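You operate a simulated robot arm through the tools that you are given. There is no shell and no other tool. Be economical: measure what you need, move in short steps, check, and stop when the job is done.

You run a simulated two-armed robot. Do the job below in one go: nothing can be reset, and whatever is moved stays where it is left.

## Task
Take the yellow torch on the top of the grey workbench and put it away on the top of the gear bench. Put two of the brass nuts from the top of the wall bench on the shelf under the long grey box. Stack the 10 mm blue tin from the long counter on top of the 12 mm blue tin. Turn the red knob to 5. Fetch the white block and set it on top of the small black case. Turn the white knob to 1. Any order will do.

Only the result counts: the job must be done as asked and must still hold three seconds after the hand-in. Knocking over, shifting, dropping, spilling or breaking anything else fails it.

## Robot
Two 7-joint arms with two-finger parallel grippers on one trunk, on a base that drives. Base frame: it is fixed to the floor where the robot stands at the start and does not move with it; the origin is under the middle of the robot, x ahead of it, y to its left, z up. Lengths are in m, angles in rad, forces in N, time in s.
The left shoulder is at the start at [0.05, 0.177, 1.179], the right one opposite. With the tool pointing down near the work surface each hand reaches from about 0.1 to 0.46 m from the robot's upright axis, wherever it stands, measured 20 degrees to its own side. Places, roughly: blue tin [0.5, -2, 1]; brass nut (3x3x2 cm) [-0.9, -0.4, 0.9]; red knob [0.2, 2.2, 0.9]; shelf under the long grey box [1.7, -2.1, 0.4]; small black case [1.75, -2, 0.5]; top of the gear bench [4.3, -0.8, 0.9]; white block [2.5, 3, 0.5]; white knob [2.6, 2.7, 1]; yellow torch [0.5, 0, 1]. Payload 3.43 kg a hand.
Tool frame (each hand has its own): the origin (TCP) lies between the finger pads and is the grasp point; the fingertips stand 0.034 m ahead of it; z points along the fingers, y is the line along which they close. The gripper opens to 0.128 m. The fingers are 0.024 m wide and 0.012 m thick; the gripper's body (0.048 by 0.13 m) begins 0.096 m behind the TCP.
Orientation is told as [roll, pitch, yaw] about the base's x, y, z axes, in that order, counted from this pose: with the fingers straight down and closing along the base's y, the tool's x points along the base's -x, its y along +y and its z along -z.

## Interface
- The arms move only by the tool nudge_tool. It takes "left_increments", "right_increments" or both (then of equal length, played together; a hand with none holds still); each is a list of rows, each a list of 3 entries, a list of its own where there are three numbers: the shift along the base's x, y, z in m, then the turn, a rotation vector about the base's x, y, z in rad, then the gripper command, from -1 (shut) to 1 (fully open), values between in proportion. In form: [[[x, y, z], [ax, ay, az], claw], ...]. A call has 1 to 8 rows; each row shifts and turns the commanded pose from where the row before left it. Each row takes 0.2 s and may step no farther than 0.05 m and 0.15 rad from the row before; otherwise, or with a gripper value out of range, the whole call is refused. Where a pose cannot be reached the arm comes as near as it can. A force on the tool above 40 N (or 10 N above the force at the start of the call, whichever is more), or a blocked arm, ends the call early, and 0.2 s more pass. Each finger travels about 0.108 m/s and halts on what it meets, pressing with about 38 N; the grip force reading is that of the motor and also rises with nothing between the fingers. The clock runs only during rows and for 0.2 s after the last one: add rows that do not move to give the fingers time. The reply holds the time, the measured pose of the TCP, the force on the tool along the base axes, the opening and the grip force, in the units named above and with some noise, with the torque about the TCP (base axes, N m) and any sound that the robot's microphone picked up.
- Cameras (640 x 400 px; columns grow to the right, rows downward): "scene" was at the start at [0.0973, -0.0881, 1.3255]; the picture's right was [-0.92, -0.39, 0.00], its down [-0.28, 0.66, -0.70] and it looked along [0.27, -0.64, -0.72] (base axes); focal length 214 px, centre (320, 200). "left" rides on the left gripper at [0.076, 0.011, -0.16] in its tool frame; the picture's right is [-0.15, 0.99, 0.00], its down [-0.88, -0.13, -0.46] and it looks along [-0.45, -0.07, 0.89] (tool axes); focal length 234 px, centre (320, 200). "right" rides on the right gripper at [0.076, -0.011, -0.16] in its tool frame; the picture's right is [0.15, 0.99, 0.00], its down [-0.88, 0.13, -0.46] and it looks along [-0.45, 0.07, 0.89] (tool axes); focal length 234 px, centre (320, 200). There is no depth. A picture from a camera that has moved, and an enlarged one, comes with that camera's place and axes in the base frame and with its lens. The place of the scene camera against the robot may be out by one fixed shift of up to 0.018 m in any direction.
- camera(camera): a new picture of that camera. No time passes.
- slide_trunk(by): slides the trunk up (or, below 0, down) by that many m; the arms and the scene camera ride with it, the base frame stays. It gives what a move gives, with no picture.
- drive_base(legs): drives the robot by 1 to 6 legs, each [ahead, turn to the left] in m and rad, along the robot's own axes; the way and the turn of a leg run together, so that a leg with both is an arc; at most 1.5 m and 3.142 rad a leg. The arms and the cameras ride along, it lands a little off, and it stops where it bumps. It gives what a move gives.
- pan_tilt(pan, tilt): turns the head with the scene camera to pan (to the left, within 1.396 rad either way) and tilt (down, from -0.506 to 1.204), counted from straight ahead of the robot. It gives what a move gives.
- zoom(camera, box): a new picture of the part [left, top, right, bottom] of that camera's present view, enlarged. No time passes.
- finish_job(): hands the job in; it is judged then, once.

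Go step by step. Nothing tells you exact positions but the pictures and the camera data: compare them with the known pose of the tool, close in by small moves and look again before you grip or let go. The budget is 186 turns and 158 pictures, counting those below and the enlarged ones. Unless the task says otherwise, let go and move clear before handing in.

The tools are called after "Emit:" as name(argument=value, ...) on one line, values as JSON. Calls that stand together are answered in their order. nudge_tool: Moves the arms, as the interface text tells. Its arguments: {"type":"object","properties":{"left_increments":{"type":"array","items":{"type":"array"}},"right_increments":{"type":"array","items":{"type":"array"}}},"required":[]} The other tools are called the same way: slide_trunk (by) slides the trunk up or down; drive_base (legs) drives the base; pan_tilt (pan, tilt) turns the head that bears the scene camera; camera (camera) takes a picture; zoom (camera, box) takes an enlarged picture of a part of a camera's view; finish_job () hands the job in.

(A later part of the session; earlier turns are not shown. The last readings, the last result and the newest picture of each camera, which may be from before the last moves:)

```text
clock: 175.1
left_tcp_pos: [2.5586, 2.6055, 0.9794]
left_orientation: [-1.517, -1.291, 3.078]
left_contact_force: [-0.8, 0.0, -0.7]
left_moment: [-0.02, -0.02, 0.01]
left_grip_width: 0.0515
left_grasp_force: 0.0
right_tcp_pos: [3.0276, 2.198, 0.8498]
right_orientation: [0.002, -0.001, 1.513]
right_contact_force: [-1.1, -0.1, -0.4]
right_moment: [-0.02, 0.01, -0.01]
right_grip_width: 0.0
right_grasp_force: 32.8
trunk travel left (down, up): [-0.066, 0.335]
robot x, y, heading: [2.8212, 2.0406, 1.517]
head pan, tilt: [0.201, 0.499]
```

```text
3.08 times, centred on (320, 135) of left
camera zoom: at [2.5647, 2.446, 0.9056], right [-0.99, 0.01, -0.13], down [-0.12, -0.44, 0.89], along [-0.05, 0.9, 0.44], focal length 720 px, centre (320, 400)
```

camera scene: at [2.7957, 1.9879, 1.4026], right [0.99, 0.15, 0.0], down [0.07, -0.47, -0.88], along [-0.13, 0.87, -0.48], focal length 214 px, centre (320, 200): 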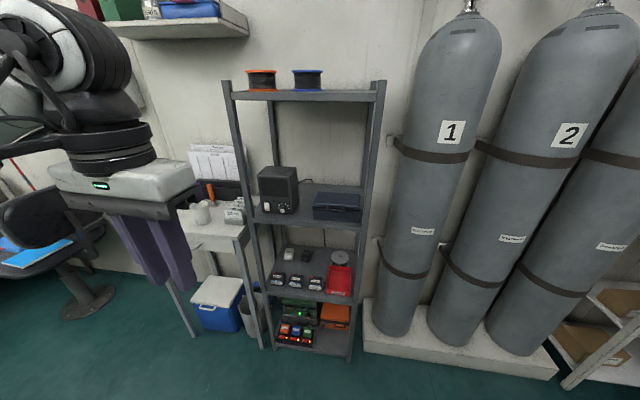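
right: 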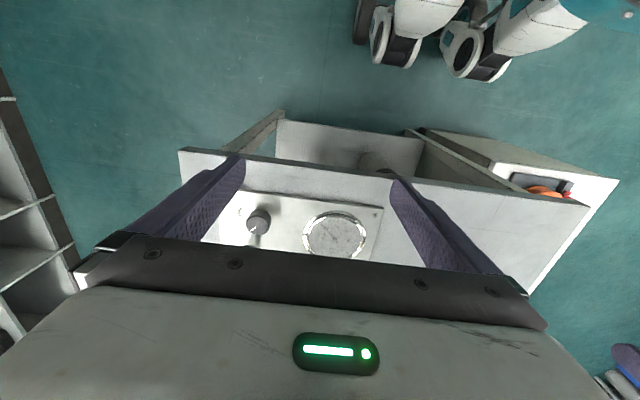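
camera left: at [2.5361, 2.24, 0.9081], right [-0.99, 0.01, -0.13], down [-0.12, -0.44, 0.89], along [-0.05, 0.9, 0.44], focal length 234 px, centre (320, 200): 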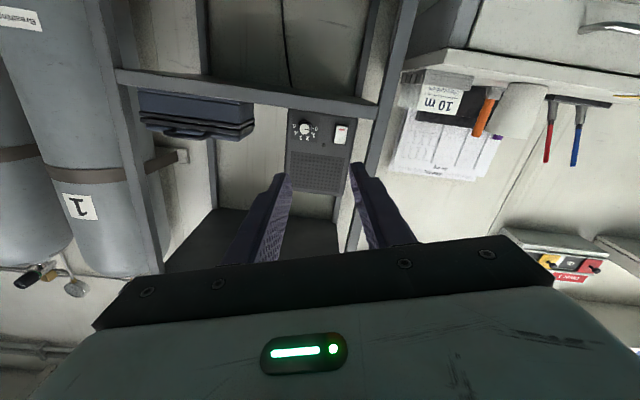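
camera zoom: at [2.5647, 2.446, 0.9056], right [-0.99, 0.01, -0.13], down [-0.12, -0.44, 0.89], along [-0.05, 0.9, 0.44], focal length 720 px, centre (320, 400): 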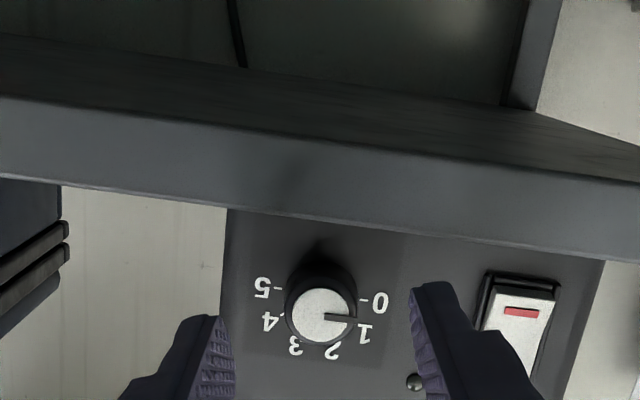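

Emit:
nudge_tool(left_increments=[[[-0.002, 0.013, 0], [0, 0, 0], -0.2], [[0, 0.012, 0], [0, 0, 0], -0.2], [[0, 0, 0], [0, 0, 0], -0.6], [[0, 0, 0], [0, 0, 0], -1], [[0, 0, 0], [0, 0, 0], -1]])

Emit:
zoom(camera="left", box=[240, 70, 400, 200])

```text
clock: 176.3
left_tcp_pos: [2.5581, 2.6284, 0.9814]
left_orientation: [-1.521, -1.29, 3.075]
left_contact_force: [8.7, 1.8, 0.8]
left_moment: [0.55, 0.03, -0.27]
left_grip_width: 0.0233
left_grasp_force: 44.9
right_tcp_pos: [3.0273, 2.1972, 0.8491]
right_orientation: [0.002, 0.001, 1.513]
right_contact_force: [-0.4, 0.5, 0.6]
right_moment: [-0.02, 0.02, 0.01]
right_grip_width: 0.0
right_grasp_force: 33.2
trunk travel left (down, up): [-0.066, 0.335]
robot x, y, heading: [2.8201, 2.0391, 1.514]
head pan, tilt: [0.201, 0.499]
```

```text
3.08 times, centred on (320, 135) of left
camera zoom: at [2.564, 2.4703, 0.9062], right [-0.99, 0.02, -0.13], down [-0.12, -0.44, 0.89], along [-0.04, 0.9, 0.44], focal length 720 px, centre (320, 400)
```

zoom: 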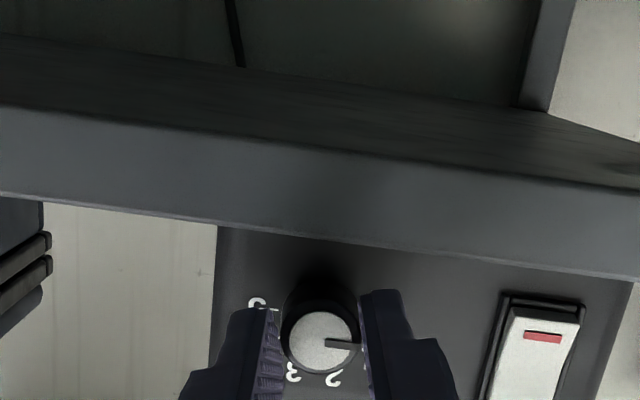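

The knob is gripped. I twist clockwise (about +y) by ~0.64 rad.

Emit:
nudge_tool(left_increments=[[[0.002, 0, 0], [0, 0.13, 0], -1], [[0, 0, 0], [0, 0.13, 0], -1], [[0, 0, 0], [0, 0.13, 0], -1], [[0, 0, 0], [0, 0.13, 0], -1], [[0, 0, 0], [0, 0.12, 0], -1], [[0, 0, 0], [0, 0, 0], -1]])

Emit:
zoom(camera="left", box=[240, 70, 400, 200])

```text
clock: 177.7
left_tcp_pos: [2.5575, 2.629, 0.9803]
left_orientation: [1.519, -1.209, 0.047]
left_contact_force: [-1.1, 4.7, 6.2]
left_moment: [0.79, -0.02, -0.28]
left_grip_width: 0.023
left_grasp_force: 44.7
right_tcp_pos: [3.0292, 2.1977, 0.8499]
right_orientation: [0.002, -0.001, 1.513]
right_contact_force: [0.0, -0.3, 0.7]
right_moment: [-0.03, 0.0, 0.04]
right_grip_width: 0.0
right_grasp_force: 33.3
trunk travel left (down, up): [-0.066, 0.335]
robot x, y, heading: [2.8211, 2.0394, 1.517]
head pan, tilt: [0.201, 0.499]
```

```text
3.08 times, centred on (320, 135) of left
camera zoom: at [2.5189, 2.4703, 0.9163], right [-0.87, 0.01, 0.49], down [0.43, -0.44, 0.79], along [0.22, 0.9, 0.38], focal length 720 px, centre (320, 400)
```

zoom: 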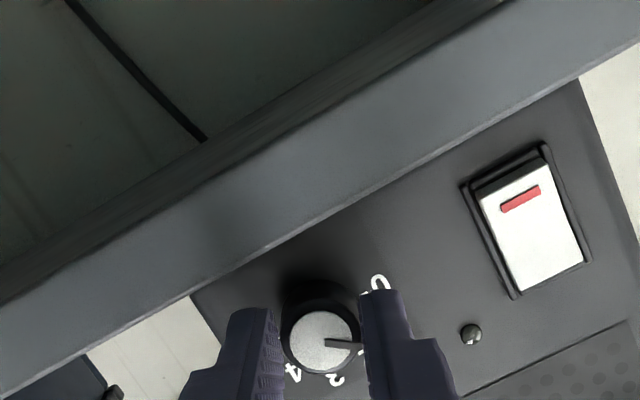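

The knob turned with the hand. I open, back off a little and check the dial.

Emit:
nudge_tool(left_increments=[[[0, 0, 0], [0, 0, 0], -0.5], [[0, 0, 0], [0, 0, 0], -0.2], [[0, -0.03, 0], [0, 0, 0], -0.2], [[0, -0.03, 0], [0, -0.14, 0], -0.2], [[0, -0.03, 0], [0, -0.14, 0], -0.2]])

Emit:
zoom(camera="left", box=[260, 70, 380, 170])

```text
clock: 178.9
left_tcp_pos: [2.559, 2.5459, 0.9832]
left_orientation: [1.325, -1.489, 0.238]
left_contact_force: [0.7, 0.2, 0.0]
left_moment: [-0.02, -0.01, -0.02]
left_grip_width: 0.0511
left_grasp_force: 0.1
left hand out of reach, approached as far as the arm can: row 5
right_tcp_pos: [3.0285, 2.1969, 0.8491]
right_orientation: [0.002, -0.002, 1.513]
right_contact_force: [0.5, -0.1, 0.0]
right_moment: [-0.01, 0.01, 0.0]
right_grip_width: 0.0
right_grasp_force: 33.0
trunk travel left (down, up): [-0.066, 0.335]
robot x, y, heading: [2.8229, 2.0409, 1.518]
head pan, tilt: [0.201, 0.499]
```

```text
4.00 times, centred on (320, 120) of left
camera zoom: at [2.5392, 2.3864, 0.9114], right [-0.97, 0.01, 0.22], down [0.2, -0.44, 0.88], along [0.11, 0.9, 0.43], focal length 937 px, centre (320, 520)
```

zoom: 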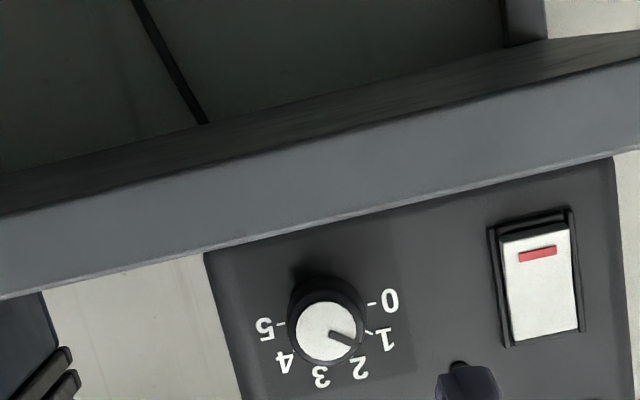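

The dial reads 1. Next the white block: I back off, tilt the hand to a slanted-down pose, lower the trunk and look into the shelf.

Emit:
drive_base(legs=[[-0.3, 0]])

Emit:
nudge_tool(left_increments=[[[0, 0, 0], [-0.14, 0, 0], 0.0], [[0, 0, 0], [-0.14, 0, 0], 0.0], [[0, 0, 0], [-0.14, 0, 0], 0.0], [[0, 0, 0], [-0.14, 0, 0], 0.0], [[0, 0, 0], [-0.14, 0, 0], 0.0], [[0, 0, 0], [-0.14, 0, 0], 0.0], [[0, 0, 0], [-0.1, 0, 0], 0.0]])

Emit:
slide_trunk(by=-0.066)

Emit:
pan_tilt(pan=0.35, tilt=0.45)

Emit:
camera(camera="scene")

```text
clock: 181.0
left_tcp_pos: [2.5379, 2.2457, 0.984]
left_orientation: [1.335, -1.488, 0.237]
left_contact_force: [0.4, 0.1, -0.4]
left_moment: [0.03, 0.03, -0.01]
left_grip_width: 0.0512
left_grasp_force: 0.0
right_tcp_pos: [3.0118, 1.903, 0.8487]
right_orientation: [0.002, 0.0, 1.524]
right_contact_force: [-0.1, 0.2, -0.6]
right_moment: [-0.01, 0.01, -0.01]
right_grip_width: 0.0001
right_grasp_force: 33.4
trunk travel left (down, up): [-0.066, 0.335]
robot x, y, heading: [2.805, 1.7419, 1.524]
head pan, tilt: [0.201, 0.499]
```

```text
clock: 182.6
left_tcp_pos: [2.5371, 2.2443, 0.9838]
left_orientation: [0.06, -0.608, 1.471]
left_contact_force: [-0.4, 0.3, -0.9]
left_moment: [0.0, 0.01, 0.0]
left_grip_width: 0.0637
left_grasp_force: 0.1
right_tcp_pos: [3.0114, 1.9004, 0.85]
right_orientation: [0.001, -0.001, 1.525]
right_contact_force: [-0.8, -0.6, -1.0]
right_moment: [0.01, 0.0, -0.01]
right_grip_width: 0.0
right_grasp_force: 33.2
trunk travel left (down, up): [-0.066, 0.335]
robot x, y, heading: [2.8048, 1.7444, 1.525]
head pan, tilt: [0.201, 0.499]
```

```text
clock: 183.6
left_tcp_pos: [2.5381, 2.2456, 0.918]
left_orientation: [0.06, -0.609, 1.471]
left_contact_force: [-0.5, 0.4, -0.1]
left_moment: [0.0, 0.03, 0.0]
left_grip_width: 0.0641
left_grasp_force: 0.0
right_tcp_pos: [3.0117, 1.9021, 0.7837]
right_orientation: [0.002, -0.001, 1.524]
right_contact_force: [0.7, 0.4, 0.6]
right_moment: [-0.02, 0.05, 0.01]
right_grip_width: 0.0
right_grasp_force: 32.8
trunk travel left (down, up): [0.0, 0.401]
robot x, y, heading: [2.8094, 1.7451, 1.524]
head pan, tilt: [0.201, 0.499]
```

```text
clock: 184.3
left_tcp_pos: [2.5372, 2.2454, 0.9174]
left_orientation: [0.06, -0.609, 1.472]
left_contact_force: [0.5, -1.0, 0.0]
left_moment: [0.02, -0.05, 0.01]
left_grip_width: 0.0638
left_grasp_force: 0.1
right_tcp_pos: [3.0121, 1.9019, 0.7832]
right_orientation: [0.001, -0.001, 1.523]
right_contact_force: [-1.0, -0.9, -0.1]
right_moment: [0.01, -0.01, -0.02]
right_grip_width: 0.0
right_grasp_force: 32.6
trunk travel left (down, up): [0.0, 0.401]
robot x, y, heading: [2.8067, 1.7426, 1.524]
head pan, tilt: [0.351, 0.45]
```

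```text
73 pictures are left
camera scene: at [2.7769, 1.8866, 1.0061], right [0.95, 0.3, 0.0], down [0.13, -0.42, -0.9], along [-0.27, 0.86, -0.44], focal length 214 px, centre (320, 200)
```

scene: 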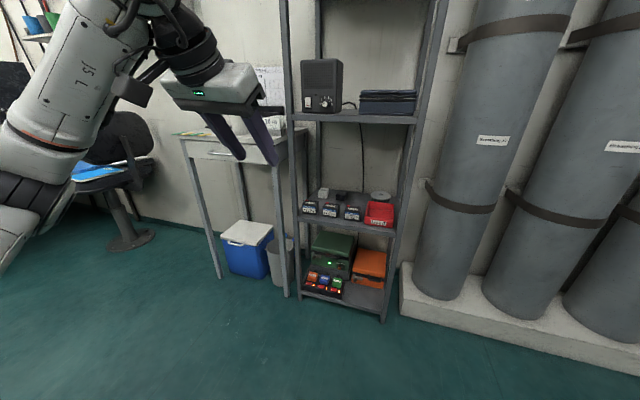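

Emit:
zoom(camera="scene", box=[275, 160, 403, 240])

```text
5.00 times, centred on (339, 200) of scene
camera zoom: at [2.7769, 1.8866, 1.0061], right [0.95, 0.3, 0.0], down [0.13, -0.42, -0.9], along [-0.27, 0.86, -0.44], focal length 1072 px, centre (225, 200)
```

zoom: 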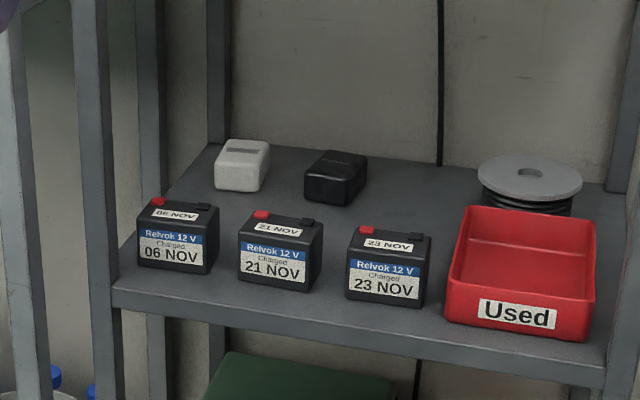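

The white block (charger-like) is at about (2.467, 2.858, 0.55), behind the left battery. I lower the hand, yaw it slightly left, and check reach before entering the shelf.

Emit:
nudge_tool(left_increments=[[[-0.01, 0.01, -0.045], [0, 0, 0.08], 0.17], [[-0.01, 0.01, -0.045], [0, 0, 0.08], 0.17], [[-0.01, 0.01, -0.045], [0, 0, 0.08], 0.17], [[-0.01, 0.01, -0.045], [0, 0, 0], 0.17], [[-0.01, 0.01, -0.045], [0, 0, 0], 0.17], [[-0.01, 0.01, -0.045], [0, 0, 0], 0.17]])

```text
clock: 185.7
left_tcp_pos: [2.4804, 2.3052, 0.6471]
left_orientation: [0.061, -0.61, 1.714]
left_contact_force: [-0.5, 0.0, -0.3]
left_moment: [0.0, 0.0, 0.0]
left_grip_width: 0.0748
left_grasp_force: 0.0
right_tcp_pos: [3.0104, 1.9013, 0.7835]
right_orientation: [0.002, 0.0, 1.524]
right_contact_force: [0.5, 0.6, 0.5]
right_moment: [0.0, 0.01, 0.02]
right_grip_width: 0.0
right_grasp_force: 33.0
trunk travel left (down, up): [0.0, 0.401]
robot x, y, heading: [2.8074, 1.7434, 1.528]
head pan, tilt: [0.351, 0.45]
```

Emit:
drive_base(legs=[[0.37, 0]])

Emit:
camera(camera="left")

Emit:
camera(camera="scene")

```text
clock: 187.8
left_tcp_pos: [2.4953, 2.6226, 0.647]
left_orientation: [0.063, -0.593, 1.72]
left_contact_force: [0.2, -3.8, 3.0]
left_moment: [-0.03, 0.15, 0.19]
left_grip_width: 0.075
left_grasp_force: 0.2
right_tcp_pos: [3.0265, 2.2244, 0.7836]
right_orientation: [0.004, 0.0, 1.526]
right_contact_force: [0.7, 0.8, 0.1]
right_moment: [-0.02, 0.01, -0.02]
right_grip_width: 0.0003
right_grasp_force: 32.8
trunk travel left (down, up): [0.0, 0.401]
robot x, y, heading: [2.8202, 2.0645, 1.529]
head pan, tilt: [0.351, 0.45]
stopped in leg 1: the force on the tool passed its limit at 82 N (the readings are from after the stop); the commanded pose is now the measured one
```

```text
71 pictures are left
camera left: at [2.5151, 2.4744, 0.7369], right [-0.99, -0.06, 0.13], down [0.09, 0.5, 0.86], along [-0.12, 0.87, -0.49], focal length 234 px, centre (320, 200)
```

left: 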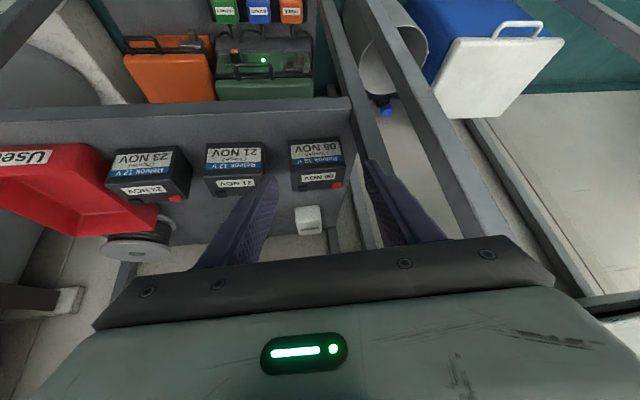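

```text
70 pictures are left
camera scene: at [2.7914, 2.2097, 1.0061], right [0.95, 0.3, 0.0], down [0.13, -0.41, -0.9], along [-0.27, 0.86, -0.43], focal length 214 px, centre (320, 200)
```

scene: 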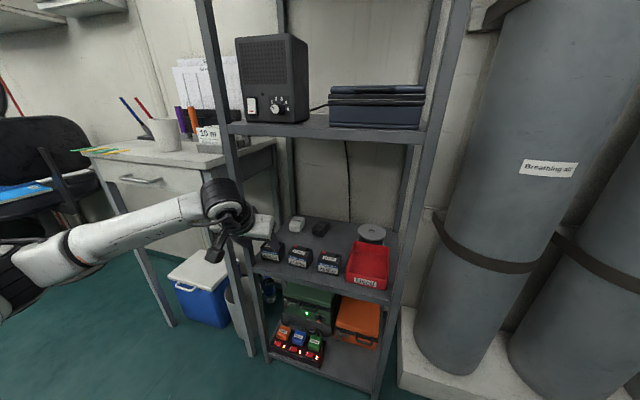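

The left forearm comes from the outer left and met the rack's front post; the rack and its things look unmoved. The right arm will come in from the free side, so I back off and swap hands.

Emit:
drive_base(legs=[[-0.35, 0]])

Emit:
nudge_tool(left_increments=[[[0.02, -0.02, 0.02], [-0.075, 0, -0.02], 0], [[0.02, -0.02, 0.02], [-0.075, 0, -0.02], 0], [[0.02, -0.02, 0.02], [-0.075, 0, -0.02], 0], [[0.02, -0.02, 0.02], [-0.075, 0, -0.02], 0], [[0.02, -0.02, 0.02], [-0.075, 0, -0.02], 0], [[0.02, -0.02, 0.02], [-0.075, 0, -0.02], 0], [[0.02, -0.02, 0.02], [-0.075, 0, -0.02], 0], [[0.02, -0.02, 0.01], [-0.075, 0, -0.02], 0]], right_increments=[[[0, 0.045, -0.015], [0.08, 0, 0.02], 0], [[0, 0.045, -0.015], [0.08, 0, 0.02], 0], [[0, 0.045, -0.015], [0.08, 0, 0.02], 0], [[0, 0.045, -0.015], [0.08, 0, 0.02], 0.17], [[0, 0.045, -0.015], [0.08, 0, 0.02], 0.17], [[0, 0.045, -0.015], [0.08, 0, 0.02], 0.17], [[0, 0.045, -0.015], [0.08, 0, 0.02], 0.17], [[0, 0.045, -0.015], [0.08, 0, 0.02], 0.17]])

Emit:
camera(camera="scene")

```text
clock: 190.1
left_tcp_pos: [2.48, 2.2797, 0.6465]
left_orientation: [0.059, -0.595, 1.72]
left_contact_force: [-0.5, 0.0, 0.1]
left_moment: [0.01, -0.02, -0.03]
left_grip_width: 0.0748
left_grasp_force: 0.1
right_tcp_pos: [3.0107, 1.8811, 0.7829]
right_orientation: [0.002, 0.001, 1.525]
right_contact_force: [0.0, -0.8, -0.4]
right_moment: [-0.02, 0.0, -0.01]
right_grip_width: 0.0
right_grasp_force: 33.3
trunk travel left (down, up): [0.0, 0.401]
robot x, y, heading: [2.8063, 1.7238, 1.523]
head pan, tilt: [0.351, 0.45]
```

```text
clock: 191.9
left_tcp_pos: [2.636, 2.12, 0.7974]
left_orientation: [0.097, 0.006, 1.543]
left_contact_force: [-0.2, 0.2, -0.5]
left_moment: [0.02, 0.01, 0.06]
left_grip_width: 0.064
left_grasp_force: 0.1
right_tcp_pos: [3.0128, 2.2403, 0.6632]
right_orientation: [-0.026, -0.639, 1.701]
right_contact_force: [-0.6, 0.0, 0.3]
right_moment: [0.02, -0.06, -0.03]
right_grip_width: 0.0748
right_grasp_force: 0.2
trunk travel left (down, up): [0.0, 0.401]
robot x, y, heading: [2.8061, 1.7227, 1.525]
head pan, tilt: [0.351, 0.45]
```

```text
69 pictures are left
camera scene: at [2.776, 1.8651, 1.0061], right [0.95, 0.3, 0.0], down [0.13, -0.41, -0.9], along [-0.27, 0.86, -0.44], focal length 214 px, centre (320, 200)
```

scene: 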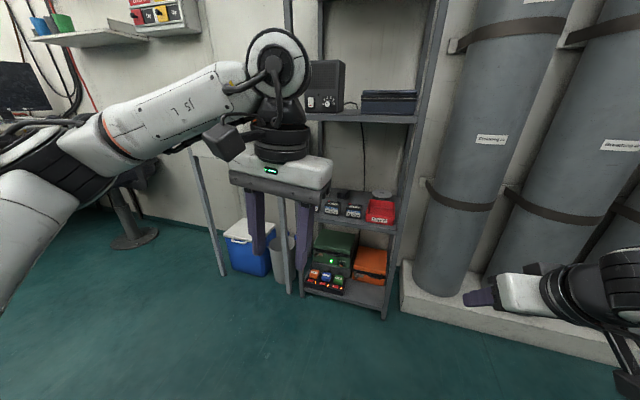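

Emit:
nudge_tool(left_increments=[[[0, -0.04, 0.02], [-0.02, 0, 0], 0], [[0, -0.04, 0.02], [-0.02, 0, 0], 0], [[0, -0.04, 0.02], [-0.02, 0, 0], 0]])

Emit:
drive_base(legs=[[0, 1.355], [0.48, 0], [0, -1.355]])

Emit:
pan_tilt(pan=-0.1, tilt=0.5)

Emit:
camera(camera="scene")

Emit:
camera(camera="right")

```text
clock: 192.7
left_tcp_pos: [2.6378, 1.9997, 0.8582]
left_orientation: [0.096, 0.066, 1.542]
left_contact_force: [0.9, 0.9, 0.0]
left_moment: [-0.02, -0.04, -0.01]
left_grip_width: 0.0641
left_grasp_force: 0.1
right_tcp_pos: [3.0142, 2.2411, 0.6625]
right_orientation: [-0.026, -0.637, 1.701]
right_contact_force: [1.0, -0.4, -0.2]
right_moment: [0.0, 0.0, 0.01]
right_grip_width: 0.0751
right_grasp_force: 0.1
trunk travel left (down, up): [0.0, 0.401]
robot x, y, heading: [2.8035, 1.7221, 1.532]
head pan, tilt: [0.351, 0.45]
```

```text
clock: 202.2
left_tcp_pos: [2.1762, 2.0993, 0.8578]
left_orientation: [0.095, 0.066, 1.575]
left_contact_force: [0.6, -0.2, -0.6]
left_moment: [0.0, 0.01, 0.0]
left_grip_width: 0.0641
left_grasp_force: 0.1
right_tcp_pos: [2.5438, 2.3509, 0.6632]
right_orientation: [-0.026, -0.637, 1.734]
right_contact_force: [-0.1, -0.1, -0.8]
right_moment: [0.02, 0.02, -0.02]
right_grip_width: 0.0749
right_grasp_force: 0.0
trunk travel left (down, up): [0.0, 0.401]
robot x, y, heading: [2.3483, 1.8271, 1.561]
head pan, tilt: [0.351, 0.45]
```

```text
clock: 203.1
left_tcp_pos: [2.1749, 2.0992, 0.8576]
left_orientation: [0.096, 0.065, 1.575]
left_contact_force: [0.0, 0.7, -0.5]
left_moment: [0.01, 0.0, 0.01]
left_grip_width: 0.064
left_grasp_force: 0.0
right_tcp_pos: [2.5437, 2.3505, 0.662]
right_orientation: [-0.026, -0.635, 1.732]
right_contact_force: [-0.3, -1.1, 0.4]
right_moment: [0.03, 0.04, -0.03]
right_grip_width: 0.0749
right_grasp_force: 0.1
trunk travel left (down, up): [0.0, 0.401]
robot x, y, heading: [2.349, 1.8249, 1.555]
head pan, tilt: [-0.099, 0.499]
```

```text
68 pictures are left
camera scene: at [2.3581, 1.9733, 1.0016], right [0.99, -0.11, 0.0], down [-0.05, -0.48, -0.88], along [0.1, 0.87, -0.48], focal length 214 px, centre (320, 200)
```

scene: 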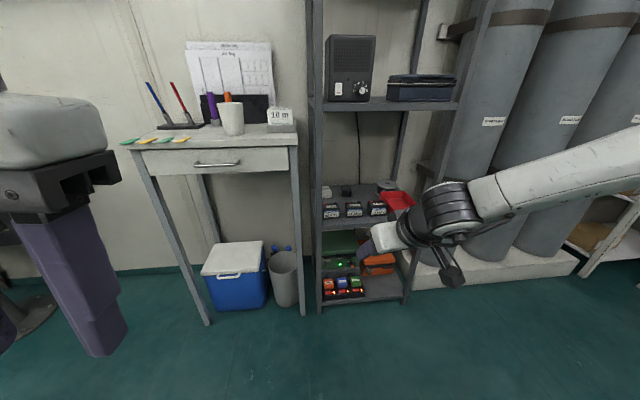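

```text
67 pictures are left
camera right: at [2.5766, 2.1992, 0.7473], right [-0.96, -0.26, -0.11], down [-0.21, 0.41, 0.89], along [-0.19, 0.87, -0.45], focal length 234 px, centre (320, 200)
```

right: 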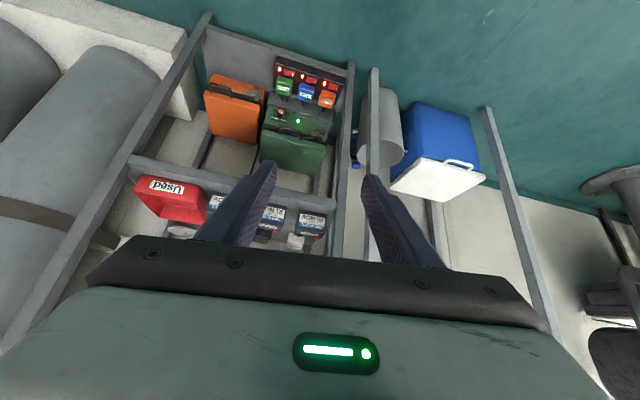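

The right arm comes in from the open side. I drive forward so the fingers reach the rack's front plane above the batteries.

Emit:
drive_base(legs=[[0.3, 0]])

Emit:
camera(camera="right")

```text
clock: 205.2
left_tcp_pos: [2.179, 2.3994, 0.8587]
left_orientation: [0.097, 0.065, 1.576]
left_contact_force: [0.0, -0.6, 0.6]
left_moment: [0.01, 0.0, -0.01]
left_grip_width: 0.064
left_grasp_force: 0.0
right_tcp_pos: [2.5464, 2.6528, 0.664]
right_orientation: [-0.026, -0.637, 1.736]
right_contact_force: [-0.7, -0.1, 0.1]
right_moment: [-0.03, -0.01, 0.01]
right_grip_width: 0.075
right_grasp_force: 0.0
trunk travel left (down, up): [0.0, 0.401]
robot x, y, heading: [2.3562, 2.1262, 1.561]
head pan, tilt: [-0.099, 0.499]
```

```text
66 pictures are left
camera right: at [2.5789, 2.5, 0.7474], right [-0.96, -0.26, -0.11], down [-0.21, 0.41, 0.89], along [-0.19, 0.87, -0.45], focal length 234 px, centre (320, 200)
```

right: 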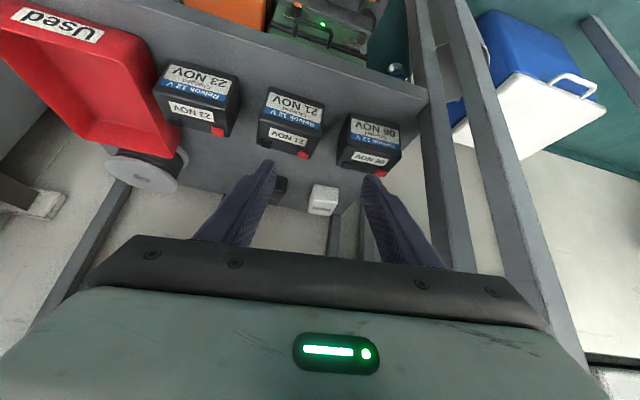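

Emit:
nudge_tool(right_increments=[[[-0.01, 0.04, -0.01], [0, 0, 0], 0.17], [[-0.01, 0.045, -0.012], [0, 0, 0], 0.17], [[-0.01, 0.04, -0.028], [0, 0, 0], 0.17], [[0, 0, 0], [0, 0, 0], 0.17]])

Emit:
camera(camera="right")

Emit:
camera(camera="scene")

```text
clock: 206.2
left_tcp_pos: [2.1791, 2.4001, 0.8585]
left_orientation: [0.097, 0.063, 1.575]
left_contact_force: [-0.1, 0.7, 0.9]
left_moment: [0.04, -0.02, 0.0]
left_grip_width: 0.064
left_grasp_force: 0.0
right_tcp_pos: [2.5369, 2.7582, 0.6256]
right_orientation: [-0.026, -0.639, 1.736]
right_contact_force: [0.5, 0.3, -0.2]
right_moment: [0.01, 0.01, 0.0]
right_grip_width: 0.075
right_grasp_force: 0.0
right hand out of reach, approached as far as the arm can: row 3
trunk travel left (down, up): [0.0, 0.401]
robot x, y, heading: [2.352, 2.1275, 1.558]
head pan, tilt: [-0.099, 0.499]
```

```text
65 pictures are left
camera right: at [2.5704, 2.6064, 0.7099], right [-0.96, -0.26, -0.11], down [-0.21, 0.41, 0.89], along [-0.19, 0.87, -0.45], focal length 234 px, centre (320, 200)
```

right: 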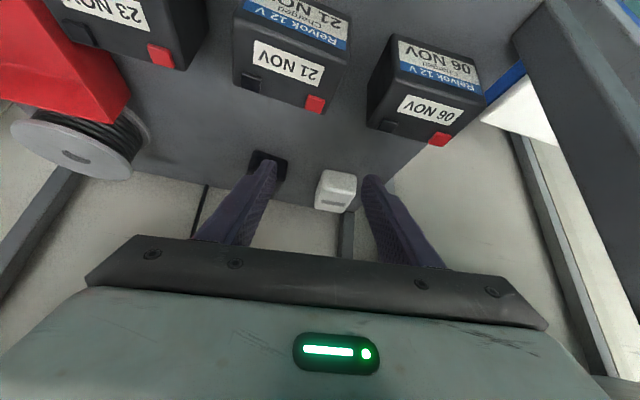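

```text
64 pictures are left
camera scene: at [2.361, 2.2736, 1.0016], right [0.99, -0.11, 0.0], down [-0.05, -0.48, -0.88], along [0.1, 0.87, -0.48], focal length 214 px, centre (320, 200)
```

scene: 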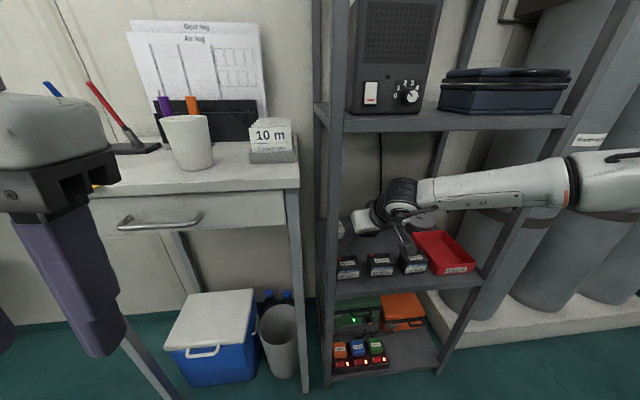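

The arm's end of reach comes 10 cm too early, and the forearm runs close to the right post. I back out and re-approach with the base turned more to the right, so the forearm points into the rack.

Emit:
nudge_tool(right_increments=[[[0.01, -0.04, 0.025], [0, 0, 0], -0.05], [[0.01, -0.045, 0.012], [0, 0, 0], -0.05], [[0.01, -0.03, 0], [0, 0, 0], -0.05]])

Emit:
drive_base(legs=[[-0.3, 0]])

Emit:
nudge_tool(left_increments=[[[-0.03, -0.03, 0.02], [0, 0, 0], -1], [[-0.03, -0.03, 0.02], [0, 0, 0], -1], [[-0.03, -0.03, 0], [0, 0, 0], -1], [[-0.03, -0.03, 0], [0, 0, 0], -1]], right_increments=[[[0, 0.02, 0], [0, 0, 0.04], -0.05], [[0, 0.02, 0], [0, 0, 0.04], -0.05], [[0, 0.02, 0], [0, 0, 0.04], -0.05], [[0, 0.02, 0], [0, 0, 0.04], -0.05]])

Emit:
drive_base(legs=[[0, 0.93], [0.235, 0], [0, -1.14]])

Emit:
camera(camera="right")

Emit:
camera(camera="scene")

```text
clock: 207.0
left_tcp_pos: [2.1789, 2.3986, 0.8575]
left_orientation: [0.096, 0.066, 1.575]
left_contact_force: [0.7, 0.3, -0.4]
left_moment: [-0.01, -0.01, 0.0]
left_grip_width: 0.064
left_grasp_force: 0.0
right_tcp_pos: [2.5667, 2.6434, 0.6645]
right_orientation: [-0.023, -0.637, 1.734]
right_contact_force: [-0.7, 1.2, -0.2]
right_moment: [0.0, -0.04, 0.02]
right_grip_width: 0.0609
right_grasp_force: 0.0
trunk travel left (down, up): [0.0, 0.401]
robot x, y, heading: [2.3525, 2.1262, 1.563]
head pan, tilt: [-0.099, 0.499]
```

```text
clock: 209.0
left_tcp_pos: [2.1755, 2.0954, 0.8582]
left_orientation: [0.096, 0.067, 1.575]
left_contact_force: [-1.1, 0.3, 0.4]
left_moment: [-0.02, -0.05, 0.05]
left_grip_width: 0.0639
left_grasp_force: 0.0
right_tcp_pos: [2.5631, 2.3391, 0.6641]
right_orientation: [-0.026, -0.638, 1.735]
right_contact_force: [-0.4, -0.5, 0.2]
right_moment: [0.0, -0.01, -0.03]
right_grip_width: 0.0607
right_grasp_force: 0.1
trunk travel left (down, up): [0.0, 0.401]
robot x, y, heading: [2.3493, 1.8245, 1.562]
head pan, tilt: [-0.099, 0.499]
```

```text
clock: 210.0
left_tcp_pos: [2.0901, 1.9857, 0.8727]
left_orientation: [0.096, 0.065, 1.576]
left_contact_force: [0.0, -0.1, 0.5]
left_moment: [-0.03, -0.01, -0.01]
left_grip_width: 0.0
left_grasp_force: 33.2
left hand out of reach, approached as far as the arm can: row 3, 4
right_tcp_pos: [2.5634, 2.4187, 0.6662]
right_orientation: [-0.027, -0.636, 1.897]
right_contact_force: [0.3, -0.1, 0.6]
right_moment: [0.03, -0.03, 0.01]
right_grip_width: 0.0609
right_grasp_force: 0.1
trunk travel left (down, up): [0.0, 0.401]
robot x, y, heading: [2.3503, 1.8228, 1.562]
head pan, tilt: [-0.099, 0.499]
```

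```text
clock: 217.0
left_tcp_pos: [1.9389, 2.1753, 0.8699]
left_orientation: [0.097, 0.063, 1.379]
left_contact_force: [0.4, -0.6, 0.1]
left_moment: [0.0, 0.03, 0.02]
left_grip_width: 0.0
left_grasp_force: 33.2
right_tcp_pos: [2.4878, 2.5074, 0.6649]
right_orientation: [-0.026, -0.64, 1.698]
right_contact_force: [0.7, -0.7, -0.4]
right_moment: [0.0, -0.01, 0.01]
right_grip_width: 0.0607
right_grasp_force: 0.1
trunk travel left (down, up): [0.0, 0.401]
robot x, y, heading: [2.1591, 1.9676, 1.367]
head pan, tilt: [-0.099, 0.499]
```

```text
63 pictures are left
camera right: at [2.5151, 2.3539, 0.749], right [-0.97, -0.23, -0.11], down [-0.2, 0.42, 0.89], along [-0.16, 0.88, -0.45], focal length 234 px, centre (320, 200)
```

right: 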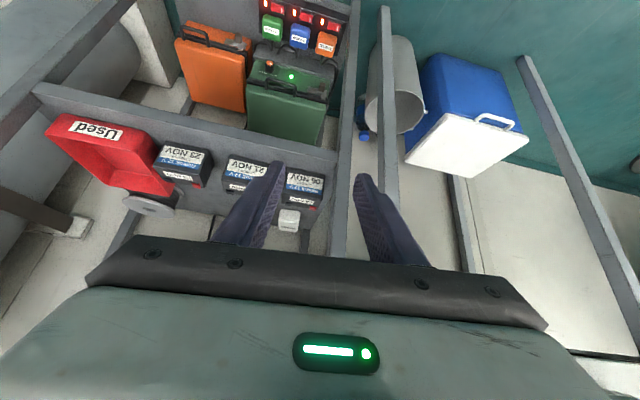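

```text
62 pictures are left
camera scene: at [2.2002, 2.1056, 1.0016], right [0.95, -0.3, 0.0], down [-0.14, -0.46, -0.88], along [0.26, 0.84, -0.48], focal length 214 px, centre (320, 200)
```

scene: 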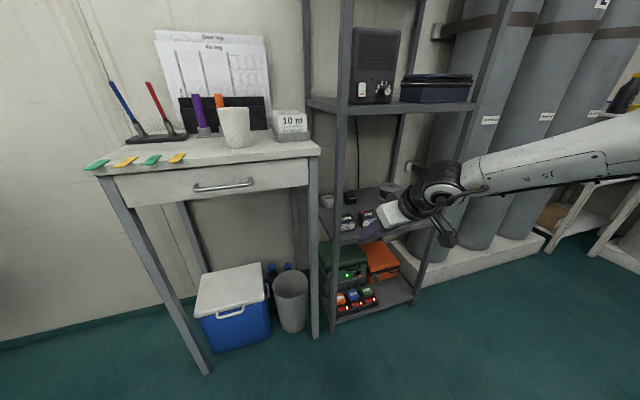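

Emit:
drive_base(legs=[[0.21, 0]])

Emit:
nudge_tool(right_increments=[[[-0.005, 0.035, -0.015], [0, 0, 0], -0.05], [[-0.01, 0.035, -0.03], [0, 0, 0], -0.05], [[-0.01, 0.03, -0.01], [0, 0, 0], -0.05]])

Emit:
camera(camera="right")

Emit:
camera(camera="scene")

```text
clock: 218.7
left_tcp_pos: [1.9809, 2.3835, 0.8712]
left_orientation: [0.095, 0.065, 1.381]
left_contact_force: [-0.5, -0.8, -0.6]
left_moment: [0.01, 0.01, 0.0]
left_grip_width: 0.0
left_grasp_force: 33.0
right_tcp_pos: [2.5302, 2.7164, 0.6647]
right_orientation: [-0.026, -0.637, 1.699]
right_contact_force: [-0.3, -0.6, 0.0]
right_moment: [-0.02, -0.02, 0.01]
right_grip_width: 0.0607
right_grasp_force: 0.0
trunk travel left (down, up): [0.0, 0.401]
robot x, y, heading: [2.2031, 2.1714, 1.368]
head pan, tilt: [-0.099, 0.499]
```

```text
clock: 219.5
left_tcp_pos: [1.981, 2.3832, 0.872]
left_orientation: [0.096, 0.064, 1.381]
left_contact_force: [-0.5, 0.0, -0.5]
left_moment: [0.01, 0.0, -0.01]
left_grip_width: 0.0
left_grasp_force: 32.6
right_tcp_pos: [2.5198, 2.7758, 0.6249]
right_orientation: [-0.026, -0.637, 1.701]
right_contact_force: [0.2, 0.0, 0.9]
right_moment: [0.0, 0.03, -0.03]
right_grip_width: 0.0609
right_grasp_force: 0.1
right hand out of reach, approached as far as the arm can: row 2, 3
trunk travel left (down, up): [0.0, 0.401]
robot x, y, heading: [2.2075, 2.1729, 1.367]
head pan, tilt: [-0.099, 0.499]
```

```text
61 pictures are left
camera right: at [2.548, 2.6228, 0.709], right [-0.97, -0.23, -0.11], down [-0.2, 0.42, 0.89], along [-0.16, 0.88, -0.45], focal length 234 px, centre (320, 200)
```

right: 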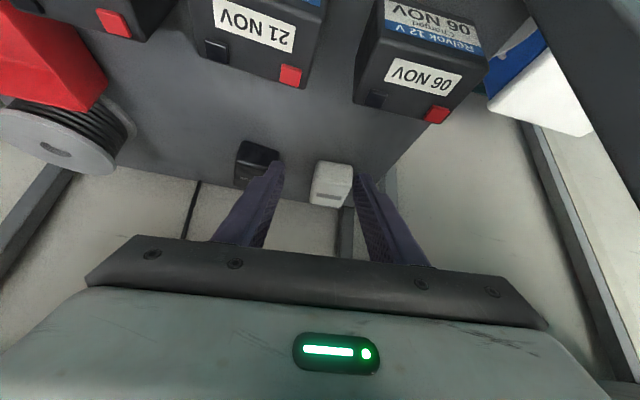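

```text
60 pictures are left
camera scene: at [2.2434, 2.3136, 1.0016], right [0.95, -0.3, 0.0], down [-0.14, -0.46, -0.88], along [0.26, 0.84, -0.48], focal length 214 px, centre (320, 200)
```

scene: 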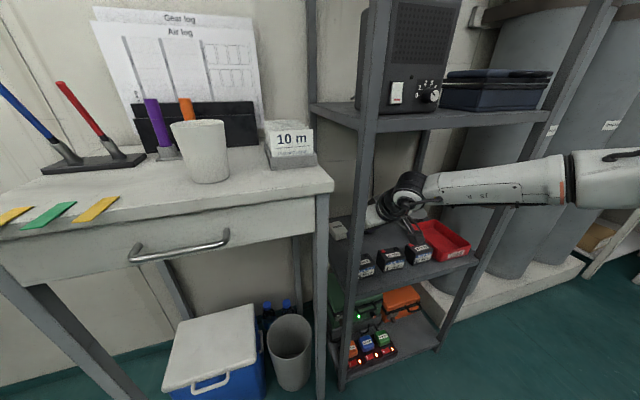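

Still short; the elbow is sharply bent, so the base is actually too close. I back off and test how far the arm extends from farther away.

Emit:
nudge_tool(right_increments=[[[0.01, -0.04, 0.025], [0, 0, 0], -0.05], [[0.01, -0.04, 0.015], [0, 0, 0], -0.05]])

Emit:
drive_base(legs=[[-0.4, 0]])

Emit:
nudge_tool(right_increments=[[[0.0, 0.04, 0], [0, 0, 0], -0.05], [[0.0, 0.04, 0], [0, 0, 0], -0.05], [[0.0, 0.04, 0], [0, 0, 0], -0.05], [[0, 0.04, 0], [0, 0, 0], -0.05], [[0, 0.04, 0], [0, 0, 0], -0.05], [[0, 0.04, 0], [0, 0, 0], -0.05]])

Emit:
camera(camera="scene")

```text
clock: 220.1
left_tcp_pos: [1.9816, 2.3834, 0.872]
left_orientation: [0.095, 0.065, 1.381]
left_contact_force: [0.5, 0.9, 0.7]
left_moment: [0.02, -0.02, 0.02]
left_grip_width: 0.0
left_grasp_force: 33.6
right_tcp_pos: [2.5395, 2.6964, 0.6646]
right_orientation: [-0.027, -0.638, 1.7]
right_contact_force: [0.4, 0.4, -0.7]
right_moment: [0.0, 0.03, 0.01]
right_grip_width: 0.0607
right_grasp_force: 0.0
trunk travel left (down, up): [0.0, 0.401]
robot x, y, heading: [2.2045, 2.1731, 1.365]
head pan, tilt: [-0.099, 0.499]
```

```text
clock: 222.6
left_tcp_pos: [1.9002, 1.9926, 0.8713]
left_orientation: [0.095, 0.064, 1.378]
left_contact_force: [0.3, -1.1, 1.3]
left_moment: [0.0, -0.02, 0.02]
left_grip_width: 0.0
left_grasp_force: 33.1
right_tcp_pos: [2.4588, 2.3047, 0.666]
right_orientation: [-0.027, -0.638, 1.696]
right_contact_force: [0.0, 0.1, -0.6]
right_moment: [-0.02, 0.0, 0.01]
right_grip_width: 0.0606
right_grasp_force: 0.1
trunk travel left (down, up): [0.0, 0.401]
robot x, y, heading: [2.1226, 1.7805, 1.364]
head pan, tilt: [-0.099, 0.499]
```

```text
clock: 224.0
left_tcp_pos: [1.8995, 1.9931, 0.8716]
left_orientation: [0.097, 0.065, 1.378]
left_contact_force: [0.2, -1.2, 0.0]
left_moment: [-0.02, 0.01, -0.03]
left_grip_width: 0.0
left_grasp_force: 33.1
right_tcp_pos: [2.4917, 2.4214, 0.6903]
right_orientation: [-0.027, -0.639, 1.695]
right_contact_force: [0.0, 0.2, -0.2]
right_moment: [0.0, 0.0, 0.02]
right_grip_width: 0.0607
right_grasp_force: 0.0
right hand out of reach, approached as far as the arm can: row 3, 4, 5, 6
trunk travel left (down, up): [0.0, 0.401]
robot x, y, heading: [2.1207, 1.7844, 1.36]
head pan, tilt: [-0.099, 0.499]
```

```text
59 pictures are left
camera scene: at [2.162, 1.9227, 1.0016], right [0.95, -0.3, 0.0], down [-0.15, -0.46, -0.88], along [0.27, 0.84, -0.48], focal length 214 px, centre (320, 200)
```

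scene: 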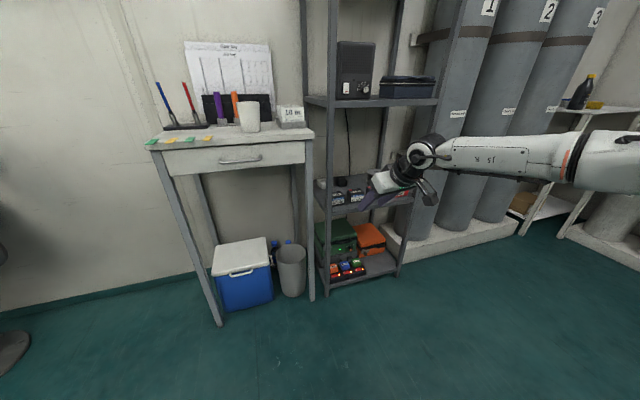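

Extension is limited by the forward tilt of the hand. I reduce the tilt to about 0.3 rad and test the reach again in free space.

Emit:
nudge_tool(right_increments=[[[0, -0.03, -0.02], [-0.11, 0, 0], -0.05], [[0, -0.03, -0.02], [-0.11, 0, 0], -0.05], [[0, 0, -0.02], [-0.11, 0, 0], -0.05], [[0, 0.04, 0], [0, 0, 0], -0.05], [[0, 0.04, 0], [0, 0, 0], -0.05], [[0, 0.04, 0], [0, 0, 0], -0.05], [[0, 0.04, 0], [0, 0, 0], -0.05]])

Emit:
zoom(camera="scene", box=[300, 80, 640, 300])

```text
clock: 225.6
left_tcp_pos: [1.901, 1.9931, 0.8715]
left_orientation: [0.096, 0.066, 1.376]
left_contact_force: [0.2, -0.4, 0.0]
left_moment: [0.0, 0.01, -0.03]
left_grip_width: 0.0
left_grasp_force: 32.7
right_tcp_pos: [2.5143, 2.3552, 0.6488]
right_orientation: [0.016, -0.31, 1.674]
right_contact_force: [0.5, 0.1, -0.2]
right_moment: [0.0, 0.0, -0.03]
right_grip_width: 0.0606
right_grasp_force: 0.1
right hand out of reach, approached as far as the arm can: row 3, 4, 5, 6, 7
trunk travel left (down, up): [0.0, 0.401]
robot x, y, heading: [2.1212, 1.7838, 1.363]
head pan, tilt: [-0.099, 0.499]
```

```text
1.82 times, centred on (470, 190) of scene
camera zoom: at [2.162, 1.9228, 1.0016], right [0.95, -0.3, 0.0], down [-0.15, -0.46, -0.88], along [0.27, 0.84, -0.48], focal length 390 px, centre (47, 218)
```

zoom: 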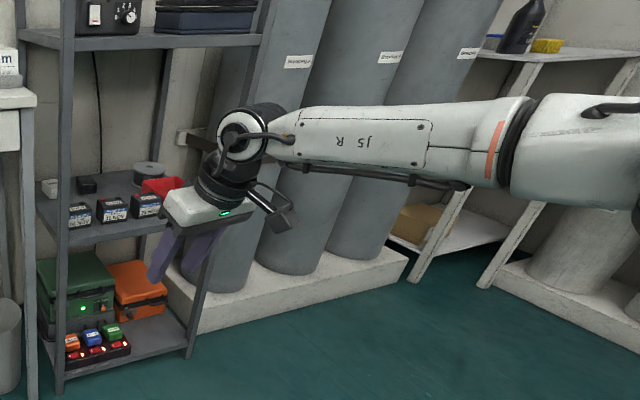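

The reach depends on the hand's yaw against the base: outward yaw reaches farther. I draw the right hand in, yaw it outward, and re-stand the base facing further left.

Emit:
nudge_tool(right_increments=[[[-0.01, -0.045, 0.015], [0, 0, -0.1], -0.05], [[-0.01, -0.045, 0.015], [0, 0, -0.1], -0.05], [[-0.01, -0.045, 0.015], [0, 0, -0.1], -0.05], [[-0.01, -0.045, 0.015], [0, 0, -0.1], -0.05], [[-0.01, -0.045, 0.015], [0, 0, -0.1], -0.05], [[-0.01, -0.045, 0.015], [0, 0, -0.1], -0.05], [[0, 0, 0], [0, 0, -0.1], -0.05], [[0, 0, 0], [0, 0, -0.1], -0.05]])

Emit:
drive_base(legs=[[0, -0.4], [0.42, 0], [0, 1.25]])

Emit:
camera(camera="right")

```text
clock: 227.4
left_tcp_pos: [1.8997, 1.9931, 0.8714]
left_orientation: [0.095, 0.063, 1.378]
left_contact_force: [-0.1, -0.2, 1.3]
left_moment: [-0.02, -0.01, 0.0]
left_grip_width: 0.0001
left_grasp_force: 32.9
right_tcp_pos: [2.4561, 2.0831, 0.7407]
right_orientation: [0.016, -0.308, 0.872]
right_contact_force: [0.1, -1.3, 0.5]
right_moment: [0.02, 0.0, 0.03]
right_grip_width: 0.061
right_grasp_force: 0.1
trunk travel left (down, up): [0.0, 0.401]
robot x, y, heading: [2.1238, 1.7817, 1.358]
head pan, tilt: [-0.099, 0.499]
```

```text
clock: 234.3
left_tcp_pos: [2.0532, 2.0881, 0.8715]
left_orientation: [0.096, 0.064, 2.255]
left_contact_force: [0.9, 0.1, -0.8]
left_moment: [0.0, -0.04, 0.0]
left_grip_width: 0.0
left_grasp_force: 32.4
right_tcp_pos: [2.3387, 2.5726, 0.7411]
right_orientation: [0.016, -0.309, 1.755]
right_contact_force: [0.2, 0.6, 0.6]
right_moment: [-0.02, 0.0, -0.01]
right_grip_width: 0.0611
right_grasp_force: 0.1
trunk travel left (down, up): [0.0, 0.401]
robot x, y, heading: [2.3583, 2.123, 2.243]
head pan, tilt: [-0.099, 0.499]
```

```text
57 pictures are left
camera right: at [2.3741, 2.4567, 0.8699], right [-0.95, -0.32, -0.03], down [-0.25, 0.67, 0.7], along [-0.21, 0.67, -0.71], focal length 234 px, centre (320, 200)
```

right: 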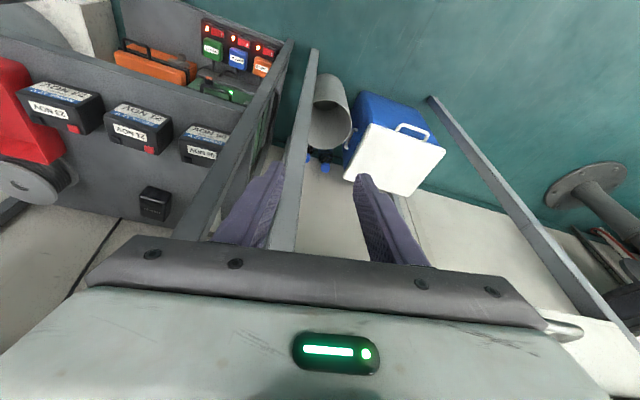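

Emit:
nudge_tool(right_increments=[[[0.03, -0.035, 0], [0, 0, -0.03], -0.05], [[0.045, -0.015, 0], [0, 0, -0.03], -0.05], [[0.045, 0, -0.01], [0, 0, -0.03], -0.05], [[0.045, 0, -0.02], [0, 0, -0.03], -0.05], [[0.03, 0.02, -0.02], [0, 0, 0], -0.05], [[0, 0.045, -0.015], [0, 0, 0], -0.05], [[0, 0.045, -0.01], [0, 0, 0], -0.05]])

Emit:
camera(camera="right")

Emit:
pan_tilt(pan=-0.8, tilt=0.45)

Emit:
camera(camera="scene")

```text
clock: 235.9
left_tcp_pos: [2.0528, 2.0878, 0.8714]
left_orientation: [0.095, 0.065, 2.255]
left_contact_force: [-0.3, 0.4, -1.1]
left_moment: [0.05, -0.02, 0.0]
left_grip_width: 0.0
left_grasp_force: 33.2
right_tcp_pos: [2.5228, 2.6723, 0.703]
right_orientation: [0.015, -0.309, 1.636]
right_contact_force: [0.4, 0.5, 0.9]
right_moment: [0.0, 0.0, -0.02]
right_grip_width: 0.0608
right_grasp_force: 0.0
right hand out of reach, approached as far as the arm can: row 2, 3, 4
trunk travel left (down, up): [0.0, 0.401]
robot x, y, heading: [2.355, 2.1267, 2.241]
head pan, tilt: [-0.099, 0.499]
```

```text
56 pictures are left
camera right: at [2.5444, 2.5536, 0.8333], right [-0.98, -0.21, -0.03], down [-0.17, 0.69, 0.7], along [-0.13, 0.69, -0.71], focal length 234 px, centre (320, 200)
```

right: 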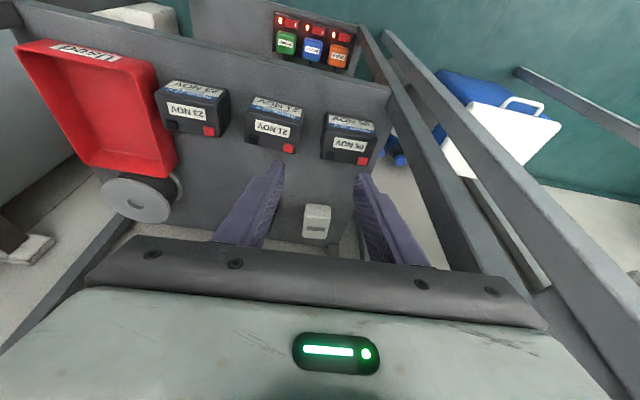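

```text
clock: 236.9
left_tcp_pos: [2.0531, 2.0881, 0.8718]
left_orientation: [0.096, 0.064, 2.256]
left_contact_force: [0.5, 0.4, -0.3]
left_moment: [0.03, 0.02, -0.03]
left_grip_width: 0.0002
left_grasp_force: 33.0
right_tcp_pos: [2.5226, 2.6723, 0.7038]
right_orientation: [0.016, -0.308, 1.634]
right_contact_force: [0.4, 0.3, -0.3]
right_moment: [-0.01, 0.0, -0.01]
right_grip_width: 0.0607
right_grasp_force: 0.1
trunk travel left (down, up): [0.0, 0.401]
robot x, y, heading: [2.3597, 2.1239, 2.235]
head pan, tilt: [-0.799, 0.45]
```

```text
55 pictures are left
camera scene: at [2.3234, 2.2561, 1.0061], right [0.99, -0.13, 0.0], down [-0.06, -0.43, -0.9], along [0.12, 0.89, -0.44], focal length 214 px, centre (320, 200)
```

scene: 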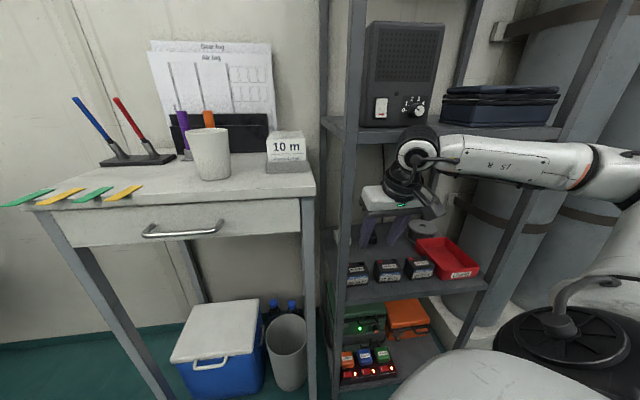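

The hand sees the block well. I tilt the hand forward again (0.6) to pass under the upper shelf and over the batteries, then advance gradually.

Emit:
nudge_tool(right_increments=[[[0, -0.02, -0.015], [0.1, 0, 0], -0.05], [[0, -0.01, -0.015], [0.1, 0, 0], -0.05], [[0, 0, -0.015], [0.1, 0, 0], -0.05], [[0, 0.035, -0.005], [0, 0, 0], -0.05], [[-0.005, 0.035, -0.005], [0, 0, 0], -0.05], [[-0.005, 0.035, -0.012], [0, 0, 0], -0.05]])

Emit:
camera(camera="scene")

Emit:
camera(camera="right")

```text
clock: 238.3
left_tcp_pos: [2.0529, 2.0865, 0.8729]
left_orientation: [0.096, 0.065, 2.255]
left_contact_force: [0.1, -0.2, 0.4]
left_moment: [0.01, -0.01, -0.01]
left_grip_width: 0.0
left_grasp_force: 33.8
right_tcp_pos: [2.5091, 2.7781, 0.64]
right_orientation: [-0.004, -0.609, 1.641]
right_contact_force: [0.2, -0.7, 0.9]
right_moment: [-0.02, -0.05, -0.01]
right_grip_width: 0.0608
right_grasp_force: 0.1
right hand out of reach, approached as far as the arm can: row 2, 3
trunk travel left (down, up): [0.0, 0.401]
robot x, y, heading: [2.3606, 2.1255, 2.24]
head pan, tilt: [-0.799, 0.45]
```

```text
54 pictures are left
camera scene: at [2.3235, 2.256, 1.0061], right [0.99, -0.13, 0.0], down [-0.06, -0.43, -0.9], along [0.12, 0.89, -0.44], focal length 214 px, centre (320, 200)
```

scene: 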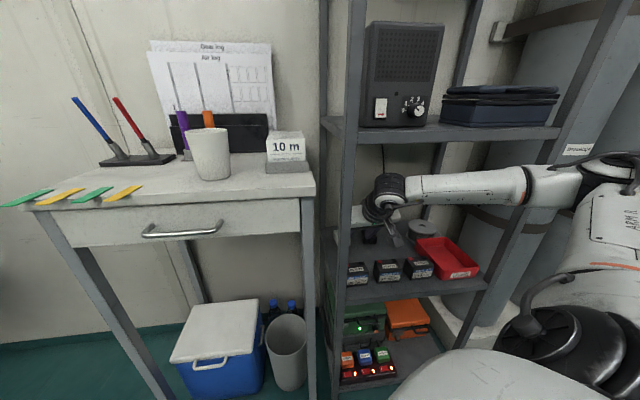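

```text
53 pictures are left
camera right: at [2.531, 2.6266, 0.7286], right [-0.98, -0.19, -0.09], down [-0.17, 0.45, 0.88], along [-0.13, 0.87, -0.47], focal length 234 px, centre (320, 200)
```

right: 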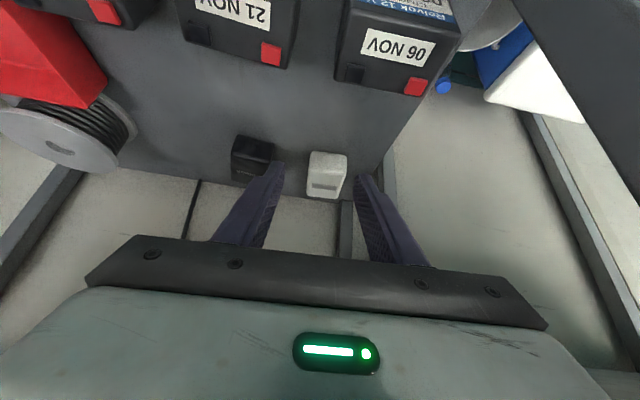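

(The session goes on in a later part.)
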